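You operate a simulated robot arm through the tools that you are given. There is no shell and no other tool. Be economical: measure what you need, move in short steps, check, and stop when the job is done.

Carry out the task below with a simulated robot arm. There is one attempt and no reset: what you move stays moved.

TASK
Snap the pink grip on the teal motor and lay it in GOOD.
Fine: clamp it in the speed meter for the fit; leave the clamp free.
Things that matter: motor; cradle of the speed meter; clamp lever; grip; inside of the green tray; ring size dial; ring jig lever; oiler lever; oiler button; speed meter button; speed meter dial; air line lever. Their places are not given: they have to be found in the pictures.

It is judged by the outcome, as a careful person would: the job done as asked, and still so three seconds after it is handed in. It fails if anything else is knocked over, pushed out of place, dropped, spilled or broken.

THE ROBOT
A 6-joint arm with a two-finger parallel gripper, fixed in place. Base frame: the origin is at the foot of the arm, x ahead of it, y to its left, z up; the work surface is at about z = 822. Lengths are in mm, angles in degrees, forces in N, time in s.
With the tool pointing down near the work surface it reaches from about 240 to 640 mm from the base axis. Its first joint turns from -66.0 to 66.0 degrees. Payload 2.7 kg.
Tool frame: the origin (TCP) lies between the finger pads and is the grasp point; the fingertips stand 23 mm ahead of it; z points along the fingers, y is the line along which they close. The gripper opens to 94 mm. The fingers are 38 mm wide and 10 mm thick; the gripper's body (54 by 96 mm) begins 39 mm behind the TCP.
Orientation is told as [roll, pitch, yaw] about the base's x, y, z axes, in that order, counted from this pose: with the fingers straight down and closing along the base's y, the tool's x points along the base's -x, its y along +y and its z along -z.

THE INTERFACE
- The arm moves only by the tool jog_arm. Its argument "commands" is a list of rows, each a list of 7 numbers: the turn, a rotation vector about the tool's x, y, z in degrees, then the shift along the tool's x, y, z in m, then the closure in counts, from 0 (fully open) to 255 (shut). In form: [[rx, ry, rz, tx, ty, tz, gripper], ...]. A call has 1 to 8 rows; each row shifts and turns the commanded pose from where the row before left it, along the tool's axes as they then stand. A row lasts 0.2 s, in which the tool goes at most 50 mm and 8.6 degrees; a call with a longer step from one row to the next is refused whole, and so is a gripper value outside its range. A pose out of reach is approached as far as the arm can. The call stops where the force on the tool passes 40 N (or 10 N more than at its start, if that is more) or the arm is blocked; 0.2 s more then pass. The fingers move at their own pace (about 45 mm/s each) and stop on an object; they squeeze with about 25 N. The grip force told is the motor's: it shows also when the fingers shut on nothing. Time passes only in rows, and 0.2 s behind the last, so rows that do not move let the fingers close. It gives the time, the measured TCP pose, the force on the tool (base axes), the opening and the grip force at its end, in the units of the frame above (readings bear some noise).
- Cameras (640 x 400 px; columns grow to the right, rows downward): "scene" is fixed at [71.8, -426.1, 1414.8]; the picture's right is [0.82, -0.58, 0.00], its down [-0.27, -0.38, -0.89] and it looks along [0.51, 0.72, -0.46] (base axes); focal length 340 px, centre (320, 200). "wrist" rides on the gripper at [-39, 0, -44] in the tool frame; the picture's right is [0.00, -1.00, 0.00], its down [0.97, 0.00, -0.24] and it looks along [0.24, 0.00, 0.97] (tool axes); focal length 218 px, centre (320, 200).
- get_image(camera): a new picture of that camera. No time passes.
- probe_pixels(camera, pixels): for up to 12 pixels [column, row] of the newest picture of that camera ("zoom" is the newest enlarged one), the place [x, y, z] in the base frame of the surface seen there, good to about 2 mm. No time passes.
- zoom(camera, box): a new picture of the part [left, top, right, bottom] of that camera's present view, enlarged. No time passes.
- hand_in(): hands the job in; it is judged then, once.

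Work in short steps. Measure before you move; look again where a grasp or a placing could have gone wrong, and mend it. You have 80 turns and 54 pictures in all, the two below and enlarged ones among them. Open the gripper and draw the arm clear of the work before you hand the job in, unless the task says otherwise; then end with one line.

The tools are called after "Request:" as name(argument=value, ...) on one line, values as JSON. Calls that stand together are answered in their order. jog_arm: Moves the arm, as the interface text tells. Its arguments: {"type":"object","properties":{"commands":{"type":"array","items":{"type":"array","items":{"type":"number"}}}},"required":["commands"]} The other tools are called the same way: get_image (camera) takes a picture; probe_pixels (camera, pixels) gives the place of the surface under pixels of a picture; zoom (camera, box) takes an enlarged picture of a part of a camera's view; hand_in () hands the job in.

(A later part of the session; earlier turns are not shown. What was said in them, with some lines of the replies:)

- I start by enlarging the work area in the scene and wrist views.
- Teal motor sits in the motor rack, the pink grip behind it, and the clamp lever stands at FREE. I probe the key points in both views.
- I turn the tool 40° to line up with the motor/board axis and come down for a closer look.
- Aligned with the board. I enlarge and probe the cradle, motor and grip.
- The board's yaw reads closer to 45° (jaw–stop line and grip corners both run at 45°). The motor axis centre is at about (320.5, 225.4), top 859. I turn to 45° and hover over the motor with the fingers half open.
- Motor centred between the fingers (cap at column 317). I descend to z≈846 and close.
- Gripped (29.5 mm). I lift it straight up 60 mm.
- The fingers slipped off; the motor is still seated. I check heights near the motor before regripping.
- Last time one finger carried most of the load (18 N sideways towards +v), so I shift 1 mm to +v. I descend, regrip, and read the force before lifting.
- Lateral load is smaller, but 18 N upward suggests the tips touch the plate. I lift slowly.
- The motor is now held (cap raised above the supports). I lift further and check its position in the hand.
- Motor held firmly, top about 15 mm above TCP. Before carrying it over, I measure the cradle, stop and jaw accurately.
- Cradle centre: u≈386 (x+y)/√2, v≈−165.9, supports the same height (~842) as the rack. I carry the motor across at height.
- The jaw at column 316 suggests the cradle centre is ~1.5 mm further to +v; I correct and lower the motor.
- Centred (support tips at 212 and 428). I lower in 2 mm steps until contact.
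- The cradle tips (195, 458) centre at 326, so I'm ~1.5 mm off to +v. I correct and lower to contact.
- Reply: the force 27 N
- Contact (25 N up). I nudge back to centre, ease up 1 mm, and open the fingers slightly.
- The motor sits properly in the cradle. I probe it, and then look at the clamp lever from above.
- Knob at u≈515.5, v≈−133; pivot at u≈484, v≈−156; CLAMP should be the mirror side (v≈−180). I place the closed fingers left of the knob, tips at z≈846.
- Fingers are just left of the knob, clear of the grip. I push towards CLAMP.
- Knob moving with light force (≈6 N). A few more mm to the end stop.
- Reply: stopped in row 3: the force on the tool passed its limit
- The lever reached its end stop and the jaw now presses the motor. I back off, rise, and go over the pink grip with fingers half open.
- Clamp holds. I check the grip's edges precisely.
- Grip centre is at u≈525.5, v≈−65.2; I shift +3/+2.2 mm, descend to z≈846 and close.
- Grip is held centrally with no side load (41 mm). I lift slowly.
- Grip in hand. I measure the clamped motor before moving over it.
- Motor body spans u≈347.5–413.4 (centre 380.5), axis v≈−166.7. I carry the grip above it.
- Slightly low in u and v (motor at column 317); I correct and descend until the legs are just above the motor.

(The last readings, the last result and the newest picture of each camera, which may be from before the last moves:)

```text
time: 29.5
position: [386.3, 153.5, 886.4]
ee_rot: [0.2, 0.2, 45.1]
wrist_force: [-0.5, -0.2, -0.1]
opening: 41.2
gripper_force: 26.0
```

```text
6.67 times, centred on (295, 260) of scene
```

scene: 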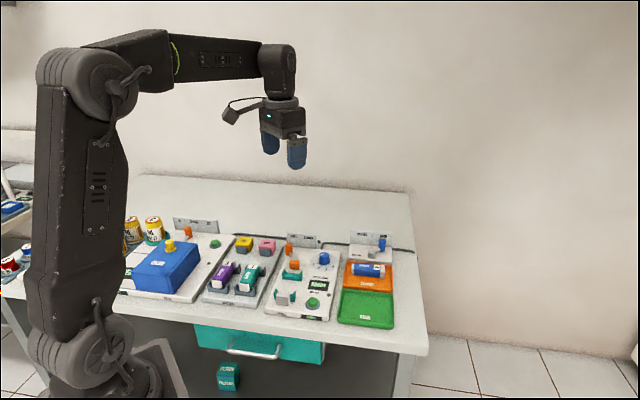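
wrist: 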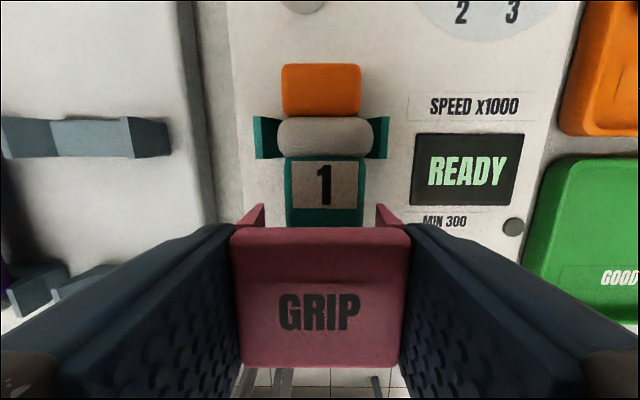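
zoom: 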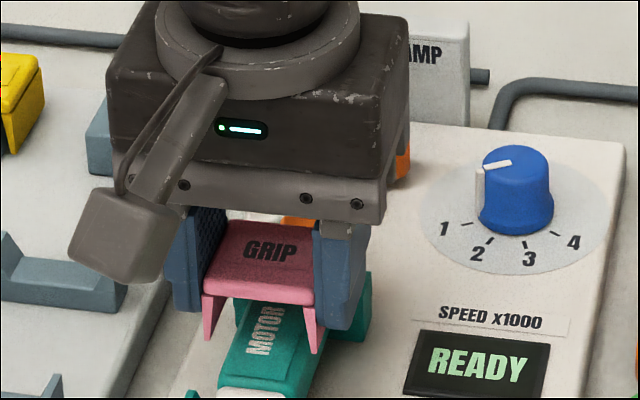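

Motor now at column 325: shift 1.5 mm to −v, then lower the legs over the body gradually.

Request:
jog_arm(commands=[[0, 0, 0, 0, -0.0015, 0, 255], [0, 0, 0, 0, 0, 0.003, 255], [0, 0, 0, 0, 0, 0.003, 255], [0, 0, 0, 0, 0, 0.003, 255], [0, 0, 0, 0, 0, 0, 255]])

Request:
get_image(camera="wrist")

```text
time: 30.7
position: [389.2, 152.9, 878.4]
ee_rot: [0.3, 0.0, 45.1]
wrist_force: [0.0, 0.5, -0.7]
opening: 41.0
gripper_force: 25.0
```

```text
11 pictures are left
```

wrist: 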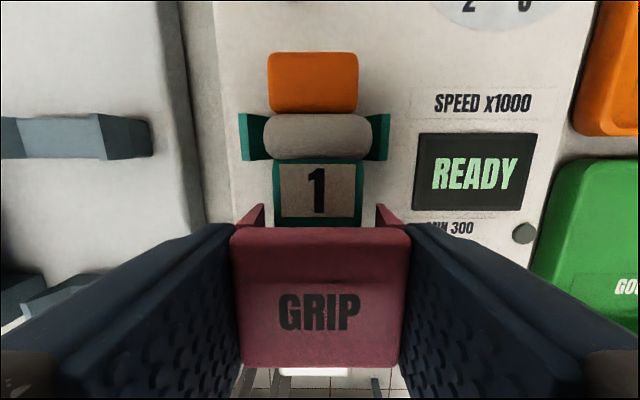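

Within 1 mm (motor 273–362). I push on down in small steps, watching force.

Request:
jog_arm(commands=[[0, 0, 0, 0, 0.0006, 0.002, 255], [0, 0, 0, 0, 0, 0.002, 255], [0, 0, 0, 0, 0, 0.002, 255], [0, 0, 0, 0, 0, 0.002, 255], [0, 0, 0, 0, 0, 0.002, 255], [0, 0, 0, 0, 0, 0, 255]])

```text
time: 32.1
position: [386.9, 150.6, 868.5]
ee_rot: [0.3, 0.2, 45.1]
wrist_force: [-0.1, -0.6, -0.8]
opening: 41.1
gripper_force: 25.1
```

Request:
jog_arm(commands=[[0, 0, 0, 0, 0, 0.001, 255], [0, 0, 0, 0, 0, 0.001, 255], [0, 0, 0, 0, 0, 0.001, 255], [0, 0, 0, 0, 0, 0.001, 255], [0, 0, 0, 0, 0, 0, 255]])

Request:
zoom(camera="scene", box=[265, 230, 325, 290])

```text
time: 33.3
position: [388.1, 151.2, 863.6]
ee_rot: [0.2, -0.1, 45.0]
wrist_force: [-11.5, -2.4, 32.3]
opening: 41.3
gripper_force: 24.9
```

```text
6.67 times, centred on (295, 260) of scene
```

zoom: 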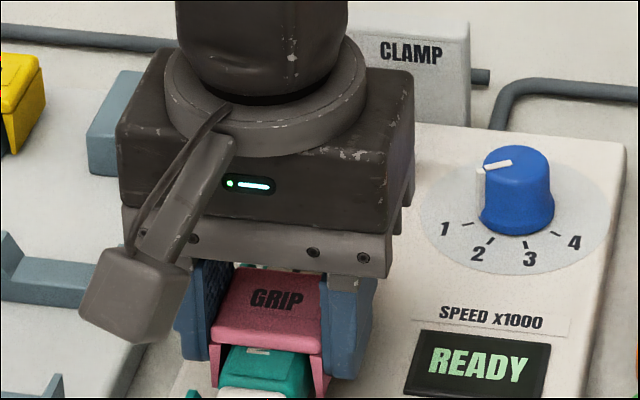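

32 N resistance at TCP 863.6; I press further to be sure it snaps.

Request:
jog_arm(commands=[[0, 0, 0, 0, 0, 0.001, 255], [0, 0, 0, 0, 0, 0.001, 255], [0, 0, 0, 0, 0, 0.001, 255], [0, 0, 0, 0, 0, 0.001, 255]])

Request:
probe_pixels(camera="zoom", pixels=[[270, 320], [265, 342], [265, 352], [265, 360], [265, 375]])

```text
time: 34.2
position: [387.6, 151.6, 863.3]
ee_rot: [0.3, 0.0, 45.0]
wrist_force: [-6.9, 1.1, 6.4]
opening: 41.3
gripper_force: 24.7
stopped in row 4: the force on the tool passed its limit (the readings are from after the stop); the commanded pose is now the measured one
```

```text
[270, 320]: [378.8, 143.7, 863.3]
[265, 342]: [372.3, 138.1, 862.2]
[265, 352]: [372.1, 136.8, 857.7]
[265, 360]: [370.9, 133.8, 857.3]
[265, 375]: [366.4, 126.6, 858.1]
```

Slab now rests on the motor (grip top 863, motor top 857.5) and 40 N was reached. I open and rise to inspect.

Request:
jog_arm(commands=[[0, 0, 0, 0, 0, 0, 105], [0, 0, 0, 0, 0, 0, 105], [0, 0, 0, 0, 0, 0, 105], [0, 0, 0, 0, 0, -0.02, 105], [0, 0, 0, 0, 0, -0.04, 105], [0, 0, 0, 0, 0, -0.04, 105], [0, 0, 0, -0.02, 0, 0, 105], [0, 0, 0, 0, 0, 0, 255]])

Request:
zoom(camera="scene", box=[265, 235, 330, 310])

```text
time: 36.0
position: [401.2, 164.4, 963.6]
ee_rot: [0.2, -0.1, 45.2]
wrist_force: [0.2, 0.2, 0.0]
opening: 20.2
gripper_force: 0.0
```

```text
5.33 times, centred on (298, 272) of scene
```

zoom: 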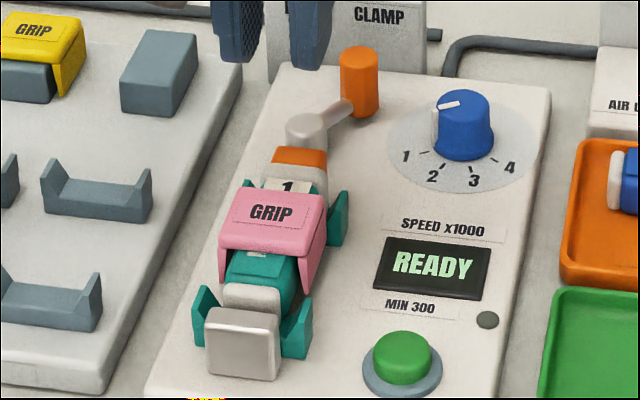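

The grip sits flush. Next the lever back to FREE: I check the room between its knob and the blue dial.

Request:
probe_pixels(camera="zoom", pixels=[[358, 52], [372, 60], [345, 55], [436, 115], [440, 100], [462, 97], [310, 125], [350, 100]])

Request:
jog_arm(commands=[[0, 0, 0, -0.03, 0, 0, 255], [0, 0, 0, -0.03, 0, 0, 255], [0, 0, 0, 0, 0, 0, 255]])

Request:
zoom(camera="wrist", box=[250, 70, 450, 220])

```text
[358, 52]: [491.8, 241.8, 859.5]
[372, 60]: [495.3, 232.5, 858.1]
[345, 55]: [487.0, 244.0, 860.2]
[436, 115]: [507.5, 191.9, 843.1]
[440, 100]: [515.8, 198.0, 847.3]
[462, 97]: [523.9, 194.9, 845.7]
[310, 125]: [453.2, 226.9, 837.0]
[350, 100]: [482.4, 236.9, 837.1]
```

```text
time: 36.8
position: [444.7, 210.8, 963.1]
ee_rot: [0.2, -0.1, 45.1]
wrist_force: [0.9, -0.2, 0.0]
opening: 0.0
gripper_force: 25.0
```

```text
2.67 times, centred on (350, 145) of wrist
```

zoom: 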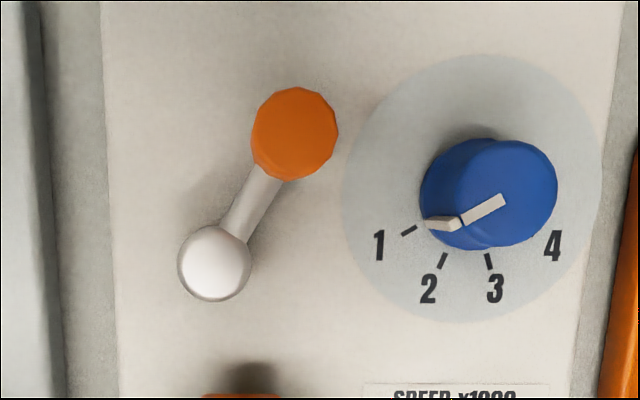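

Knob at v≈−179 (right edge −187), dial's left edge at v≈−222: the 20 mm closed fingers fit at v≈−204.5. I position at height first.

Request:
jog_arm(commands=[[0, 0, 0, -0.0225, -0.0195, 0, 255], [0, 0, 0, -0.022, -0.0195, 0, 255], [0, 0, 0, 0, 0, 0.03, 255], [0, 0, 0, 0, 0, 0.03, 255], [0, 0, 0, 0, 0, 0, 255], [0, 0, 0, 0, 0, 0, 255]])

Request:
get_image(camera="wrist")

```text
time: 38.2
position: [504.0, 213.8, 905.0]
ee_rot: [0.1, -0.2, 45.1]
wrist_force: [-0.5, -0.1, 0.1]
opening: 0.0
gripper_force: 24.6
```

```text
7 pictures are left
```

wrist: 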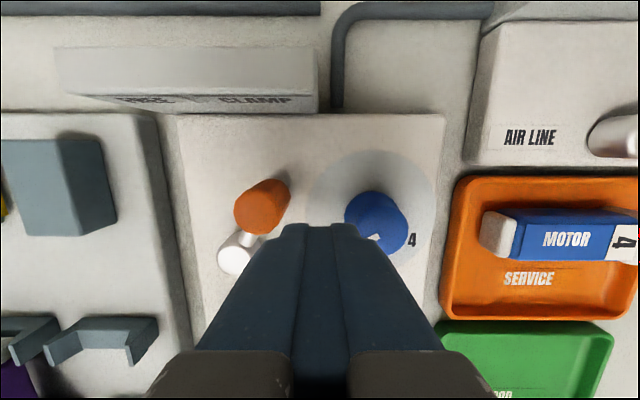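

Fingers are centred between knob and dial. I lower to z≈873 and push the lever left towards FREE.

Request:
jog_arm(commands=[[0, 0, 0, 0, 0.0005, 0.02, 255], [0, 0, 0, 0, 0, 0.012, 255], [0, 0, 0, 0, 0.008, 0, 255], [0, 0, 0, 0, 0.008, 0, 255], [0, 0, 0, 0, 0.008, 0, 255], [0, 0, 0, 0, 0.008, 0, 255], [0, 0, 0, 0, 0.008, 0, 255], [0, 0, 0, 0, 0.008, 0, 255]])

Request:
jog_arm(commands=[[0, 0, 0, 0, 0.002, 0, 255], [0, 0, 0, 0, 0.002, 0, 255], [0, 0, 0, 0, 0.002, 0, 255], [0, 0, 0, 0, 0.002, 0, 255], [0, 0, 0, 0, 0.002, 0, 255]])

```text
time: 40.0
position: [467.9, 246.2, 872.1]
ee_rot: [0.3, 0.1, 45.1]
wrist_force: [0.3, 0.9, -0.3]
opening: 0.0
gripper_force: 24.8
```

```text
time: 41.2
position: [464.3, 250.3, 871.5]
ee_rot: [0.1, 0.0, 45.0]
wrist_force: [15.0, -19.7, -0.1]
opening: 0.0
gripper_force: 24.9
```

The lever hit its end stop (25 N). I back off, rise and check the picture.

Request:
jog_arm(commands=[[0, 0, 0, 0, -0.006, 0, 255], [0, 0, 0, 0, 0, -0.03, 255], [0, 0, 0, 0, 0, -0.03, 255], [0, 0, 0, 0.04, 0, 0, 255], [0, 0, 0, 0.04, -0.01, 0, 80], [0, 0, 0, 0.03, -0.006, 0, 80], [0, 0, 0, 0, 0, 0, 80]])

Request:
get_image(camera="wrist")

Request:
probe_pixels(camera="wrist", pixels=[[320, 140], [320, 155], [320, 200]])

```text
time: 42.8
position: [398.2, 160.2, 932.7]
ee_rot: [0.3, -0.1, 45.1]
wrist_force: [0.0, -0.3, 0.3]
opening: 64.7
gripper_force: 0.1
```

```text
6 pictures are left
```

wrist: 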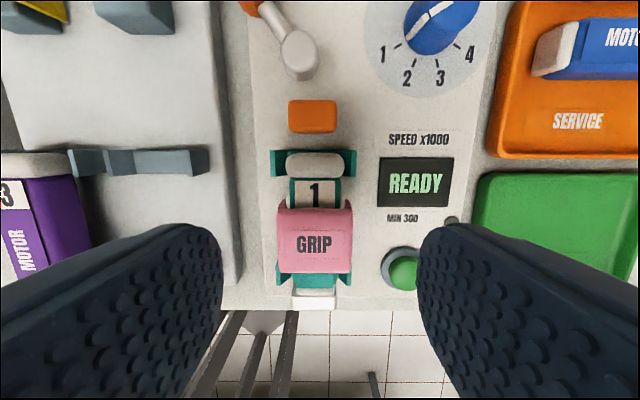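

```text
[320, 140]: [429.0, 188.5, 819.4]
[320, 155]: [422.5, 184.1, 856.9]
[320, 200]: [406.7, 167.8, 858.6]
```

Lever is at FREE and the jaw has backed off. I probe the grip edges and the GOOD tray.

Request:
probe_pixels(camera="wrist", pixels=[[281, 240], [349, 240], [315, 212], [315, 266], [482, 178], [637, 178], [560, 176], [560, 215], [475, 215]])

Request:
probe_pixels(camera="scene", pixels=[[345, 293], [390, 296], [342, 323], [392, 326], [368, 308], [367, 292], [367, 326]])

```text
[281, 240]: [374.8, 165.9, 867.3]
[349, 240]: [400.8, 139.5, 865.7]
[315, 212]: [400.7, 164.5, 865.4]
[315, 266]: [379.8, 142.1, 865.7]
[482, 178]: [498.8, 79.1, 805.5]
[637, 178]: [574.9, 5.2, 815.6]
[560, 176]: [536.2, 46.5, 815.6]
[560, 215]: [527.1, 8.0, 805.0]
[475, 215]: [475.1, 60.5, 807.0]
```

```text
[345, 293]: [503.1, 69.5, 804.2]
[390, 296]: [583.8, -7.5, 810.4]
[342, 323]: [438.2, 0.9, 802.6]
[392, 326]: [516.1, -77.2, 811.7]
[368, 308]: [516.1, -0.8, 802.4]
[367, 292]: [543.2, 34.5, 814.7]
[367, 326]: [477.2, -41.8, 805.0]
```

Grip centre u≈384.5, v≈−166.2; tray centre ≈ (509, 0), floor 805. I descend to z≈858 and close on the grip's legs.

Request:
jog_arm(commands=[[0, 0, 0, 0.0104, 0.0021, 0.02, 80], [0, 0, 0, 0, 0, 0.03, 80], [0, 0, 0, 0, 0, 0.018, 80], [0, 0, 0, 0, 0, 0.007, 80], [0, 0, 0, 0, 0, 0, 255], [0, 0, 0, 0, 0, 0, 255], [0, 0, 0, 0, 0, 0, 255], [0, 0, 0, 0, 0, 0, 255]])

```text
time: 44.6
position: [389.0, 152.5, 856.1]
ee_rot: [0.3, -0.1, 45.1]
wrist_force: [-1.5, 0.3, -0.8]
opening: 41.1
gripper_force: 25.3
```

Gripped at 41 mm with no side load. I lift slowly and check.

Request:
jog_arm(commands=[[0, 0, 0, 0, 0, -0.002, 255], [0, 0, 0, 0, 0, -0.003, 255], [0, 0, 0, 0, 0, -0.005, 255], [0, 0, 0, 0, 0, -0.01, 255], [0, 0, 0, 0, 0, -0.02, 255], [0, 0, 0, 0, 0, -0.025, 255], [0, 0, 0, 0, 0, 0, 255]])

Request:
zoom(camera="scene", box=[255, 205, 345, 315])

```text
time: 46.2
position: [390.8, 153.4, 922.0]
ee_rot: [0.2, -0.1, 45.1]
wrist_force: [0.2, 0.0, -2.3]
opening: 41.2
gripper_force: 25.6
```

```text
3.64 times, centred on (300, 260) of scene
```

zoom: 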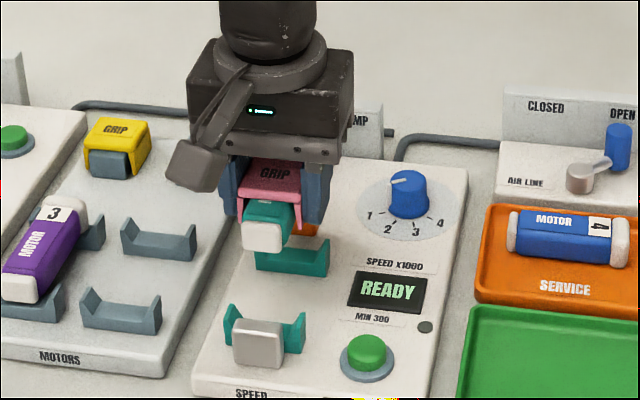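

Motor and grip lift together. I carry them over the tray at height.

Request:
jog_arm(commands=[[0, 0, 0, 0, -0.015, 0, 255], [0, 0, 0, 0.005, -0.032, 0, 255], [0, 0, 0, 0.005, -0.035, 0, 255], [0, 0, 0, 0.005, -0.035, 0, 255], [0, 0, 0, 0.005, -0.035, 0, 255], [0, 0, 0, 0.005, -0.027, 0, 255], [0, 0, 0, 0, -0.013, 0, 255], [0, 0, 0, 0, 0, 0, 255]])

Request:
jog_arm(commands=[[0, 0, 5, 0, 0, 0, 255], [0, 0, 8, 0, 0, 0, 255], [0, 0, 8, 0, 0, 0, 255], [0, 0, 8, 0, 0, 0, 255], [0, 0, 8, 0, 0, 0, 255], [0, 0, 8, 0, 0, 0, 255], [0, 0, 0, 0, 0, 0, 255]])

Request:
jog_arm(commands=[[0, 0, 8, 0, 0, 0, 255], [0, 0, 8, 0, 0, 0, 255], [0, 0, 8, 0, 0, 0, 255], [0, 0, 8, 0, 0, 0, 255], [0, 0, 8, 0, 0, 0, 255], [0, 0, 5, 0, 0, 0, 255], [0, 0, 0, 0, 0, 0, 255]])

Request:
get_image(camera="scene")

```text
time: 48.0
position: [508.9, 0.3, 921.1]
ee_rot: [0.3, -0.1, 45.1]
wrist_force: [-0.2, 0.2, -1.8]
opening: 41.3
gripper_force: 24.8
```

```text
time: 49.6
position: [509.6, 0.9, 921.0]
ee_rot: [0.2, 0.1, 0.0]
wrist_force: [-0.2, -0.9, -0.9]
opening: 41.1
gripper_force: 24.8
```

```text
time: 51.2
position: [508.7, -0.4, 920.8]
ee_rot: [0.1, 0.2, -44.9]
wrist_force: [-0.8, 0.3, -1.8]
opening: 41.3
gripper_force: 25.1
```

```text
4 pictures are left
```

scene: 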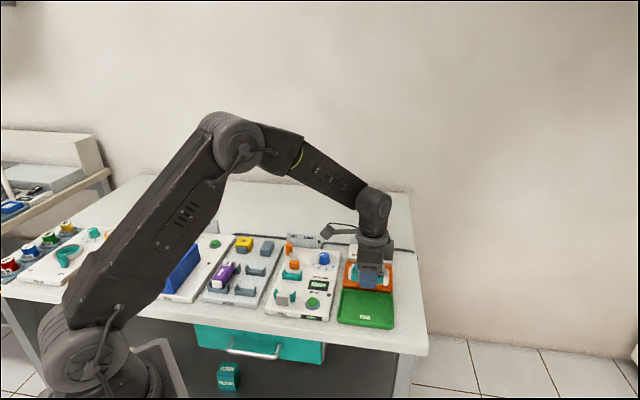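

Positioned with the motor lying along the tray's long side. I descend to 848, then feel for the floor.

Request:
jog_arm(commands=[[0, 0, 0, 0, 0, 0.02, 255], [0, 0, 0, 0, 0, 0.025, 255], [0, 0, 0, 0, 0, 0.02, 255], [0, 0, 0, 0, 0, 0.007, 255], [0, 0, 0, 0, 0, 0, 255]])

Request:
zoom(camera="scene", box=[325, 240, 415, 335])

```text
time: 52.4
position: [507.6, 1.2, 848.3]
ee_rot: [0.1, 0.3, -44.8]
wrist_force: [-0.3, -0.6, -0.8]
opening: 41.0
gripper_force: 25.1
```

```text
4.21 times, centred on (370, 288) of scene
```

zoom: 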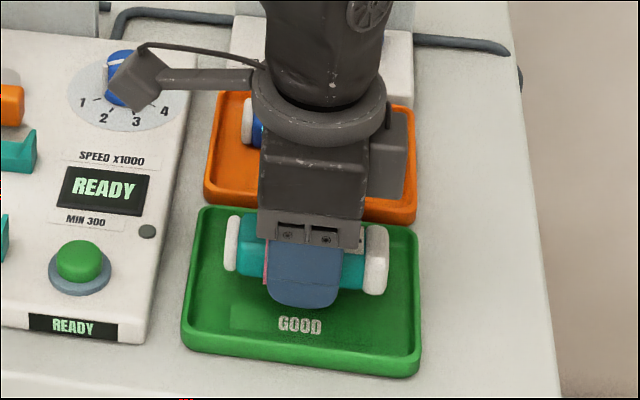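

Over the tray interior. I lower in 2 mm steps to contact.

Request:
jog_arm(commands=[[0, 0, 0, 0, 0, 0.003, 255], [0, 0, 0, 0, 0, 0.003, 255], [0, 0, 0, 0, 0, 0.003, 255], [0, 0, 0, 0, 0, 0.002, 255], [0, 0, 0, 0, 0, 0.002, 255], [0, 0, 0, 0, 0, 0, 255]])

Request:
jog_arm(commands=[[0, 0, 0, 0, 0, 0.001, 255], [0, 0, 0, 0, 0, 0.001, 255], [0, 0, 0, 0, 0, 0.001, 255], [0, 0, 0, 0, 0, 0, 255]])

```text
time: 53.8
position: [509.6, 0.7, 836.0]
ee_rot: [0.2, 0.3, -44.9]
wrist_force: [-0.3, 0.6, -1.1]
opening: 41.1
gripper_force: 25.3
```

```text
time: 54.8
position: [509.4, 0.0, 832.4]
ee_rot: [0.1, 0.1, -44.9]
wrist_force: [0.8, 0.3, -1.1]
opening: 41.1
gripper_force: 24.4
```

Request:
jog_arm(commands=[[0, 0, 0, 0, 0, 0.001, 255], [0, 0, 0, 0, 0, 0.001, 255], [0, 0, 0, 0, 0, 0, 255]])

Request:
zoom(camera="scene", box=[335, 265, 405, 335])

```text
time: 55.6
position: [508.7, 1.6, 830.1]
ee_rot: [0.1, 0.3, -44.9]
wrist_force: [0.2, -0.7, -1.6]
opening: 41.0
gripper_force: 25.4
```

```text
5.71 times, centred on (370, 300) of scene
```

zoom: 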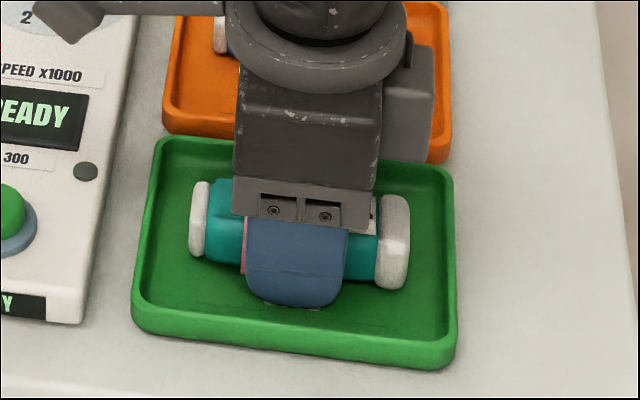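

Well inside the tray, only a few mm above the floor; continue until contact.

Request:
jog_arm(commands=[[0, 0, 0, 0, 0, 0.001, 255], [0, 0, 0, 0, 0, 0.001, 255], [0, 0, 0, 0, 0, 0, 255]])

```text
time: 56.4
position: [508.5, 0.8, 829.5]
ee_rot: [0.1, 0.3, -44.8]
wrist_force: [-1.1, -1.6, 7.2]
opening: 41.0
gripper_force: 24.9
```

Contact (7 N). I open gently, then rise clear.

Request:
jog_arm(commands=[[0, 0, 0, 0, 0, 0, 200], [0, 0, 0, 0, 0, 0, 110], [0, 0, 0, 0, 0, 0, 100], [0, 0, 0, 0, 0, 0, 100], [0, 0, 0, 0, 0, -0.01, 100], [0, 0, 0, 0, 0, -0.03, 100], [0, 0, 0, 0, 0, -0.04, 100], [0, 0, 0, 0, 0, -0.04, 100]])

Request:
jog_arm(commands=[[0, 0, 0, 0, 0, -0.04, 0], [0, 0, 0, 0, 0, -0.04, 0], [0, 0, 0, 0, 0, -0.04, 0], [0, 0, 0, 0, 0, 0, 0], [0, 0, 0, 0, 0, 0, 0]])

Request:
zoom(camera="scene", box=[230, 215, 410, 335])

```text
time: 58.2
position: [513.8, -1.5, 950.0]
ee_rot: [0.1, 0.3, -45.0]
wrist_force: [-0.8, -0.6, -0.1]
opening: 57.2
gripper_force: 0.0
```

```text
time: 59.4
position: [511.8, 1.8, 1069.1]
ee_rot: [0.1, 0.3, -44.9]
wrist_force: [0.5, 0.6, 1.4]
opening: 94.0
gripper_force: 0.0
```

```text
3.33 times, centred on (320, 275) of scene
```

zoom: 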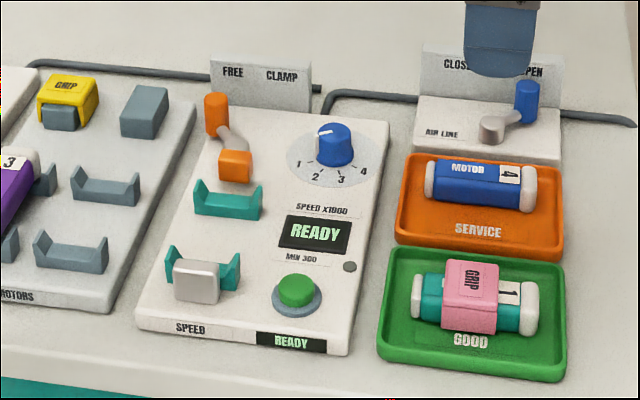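

The teal motor, with the pink grip on it, lies in GOOD. The lever is at FREE and the arm is clear, so I hand in.

Request:
hand_in()

```text
The job is handed in.
```

The pink grip is snapped on the teal motor, fitted while it was clamped in the speed meter. The motor now lies in the GOOD tray, the clamp is back at FREE, and the job is handed in.
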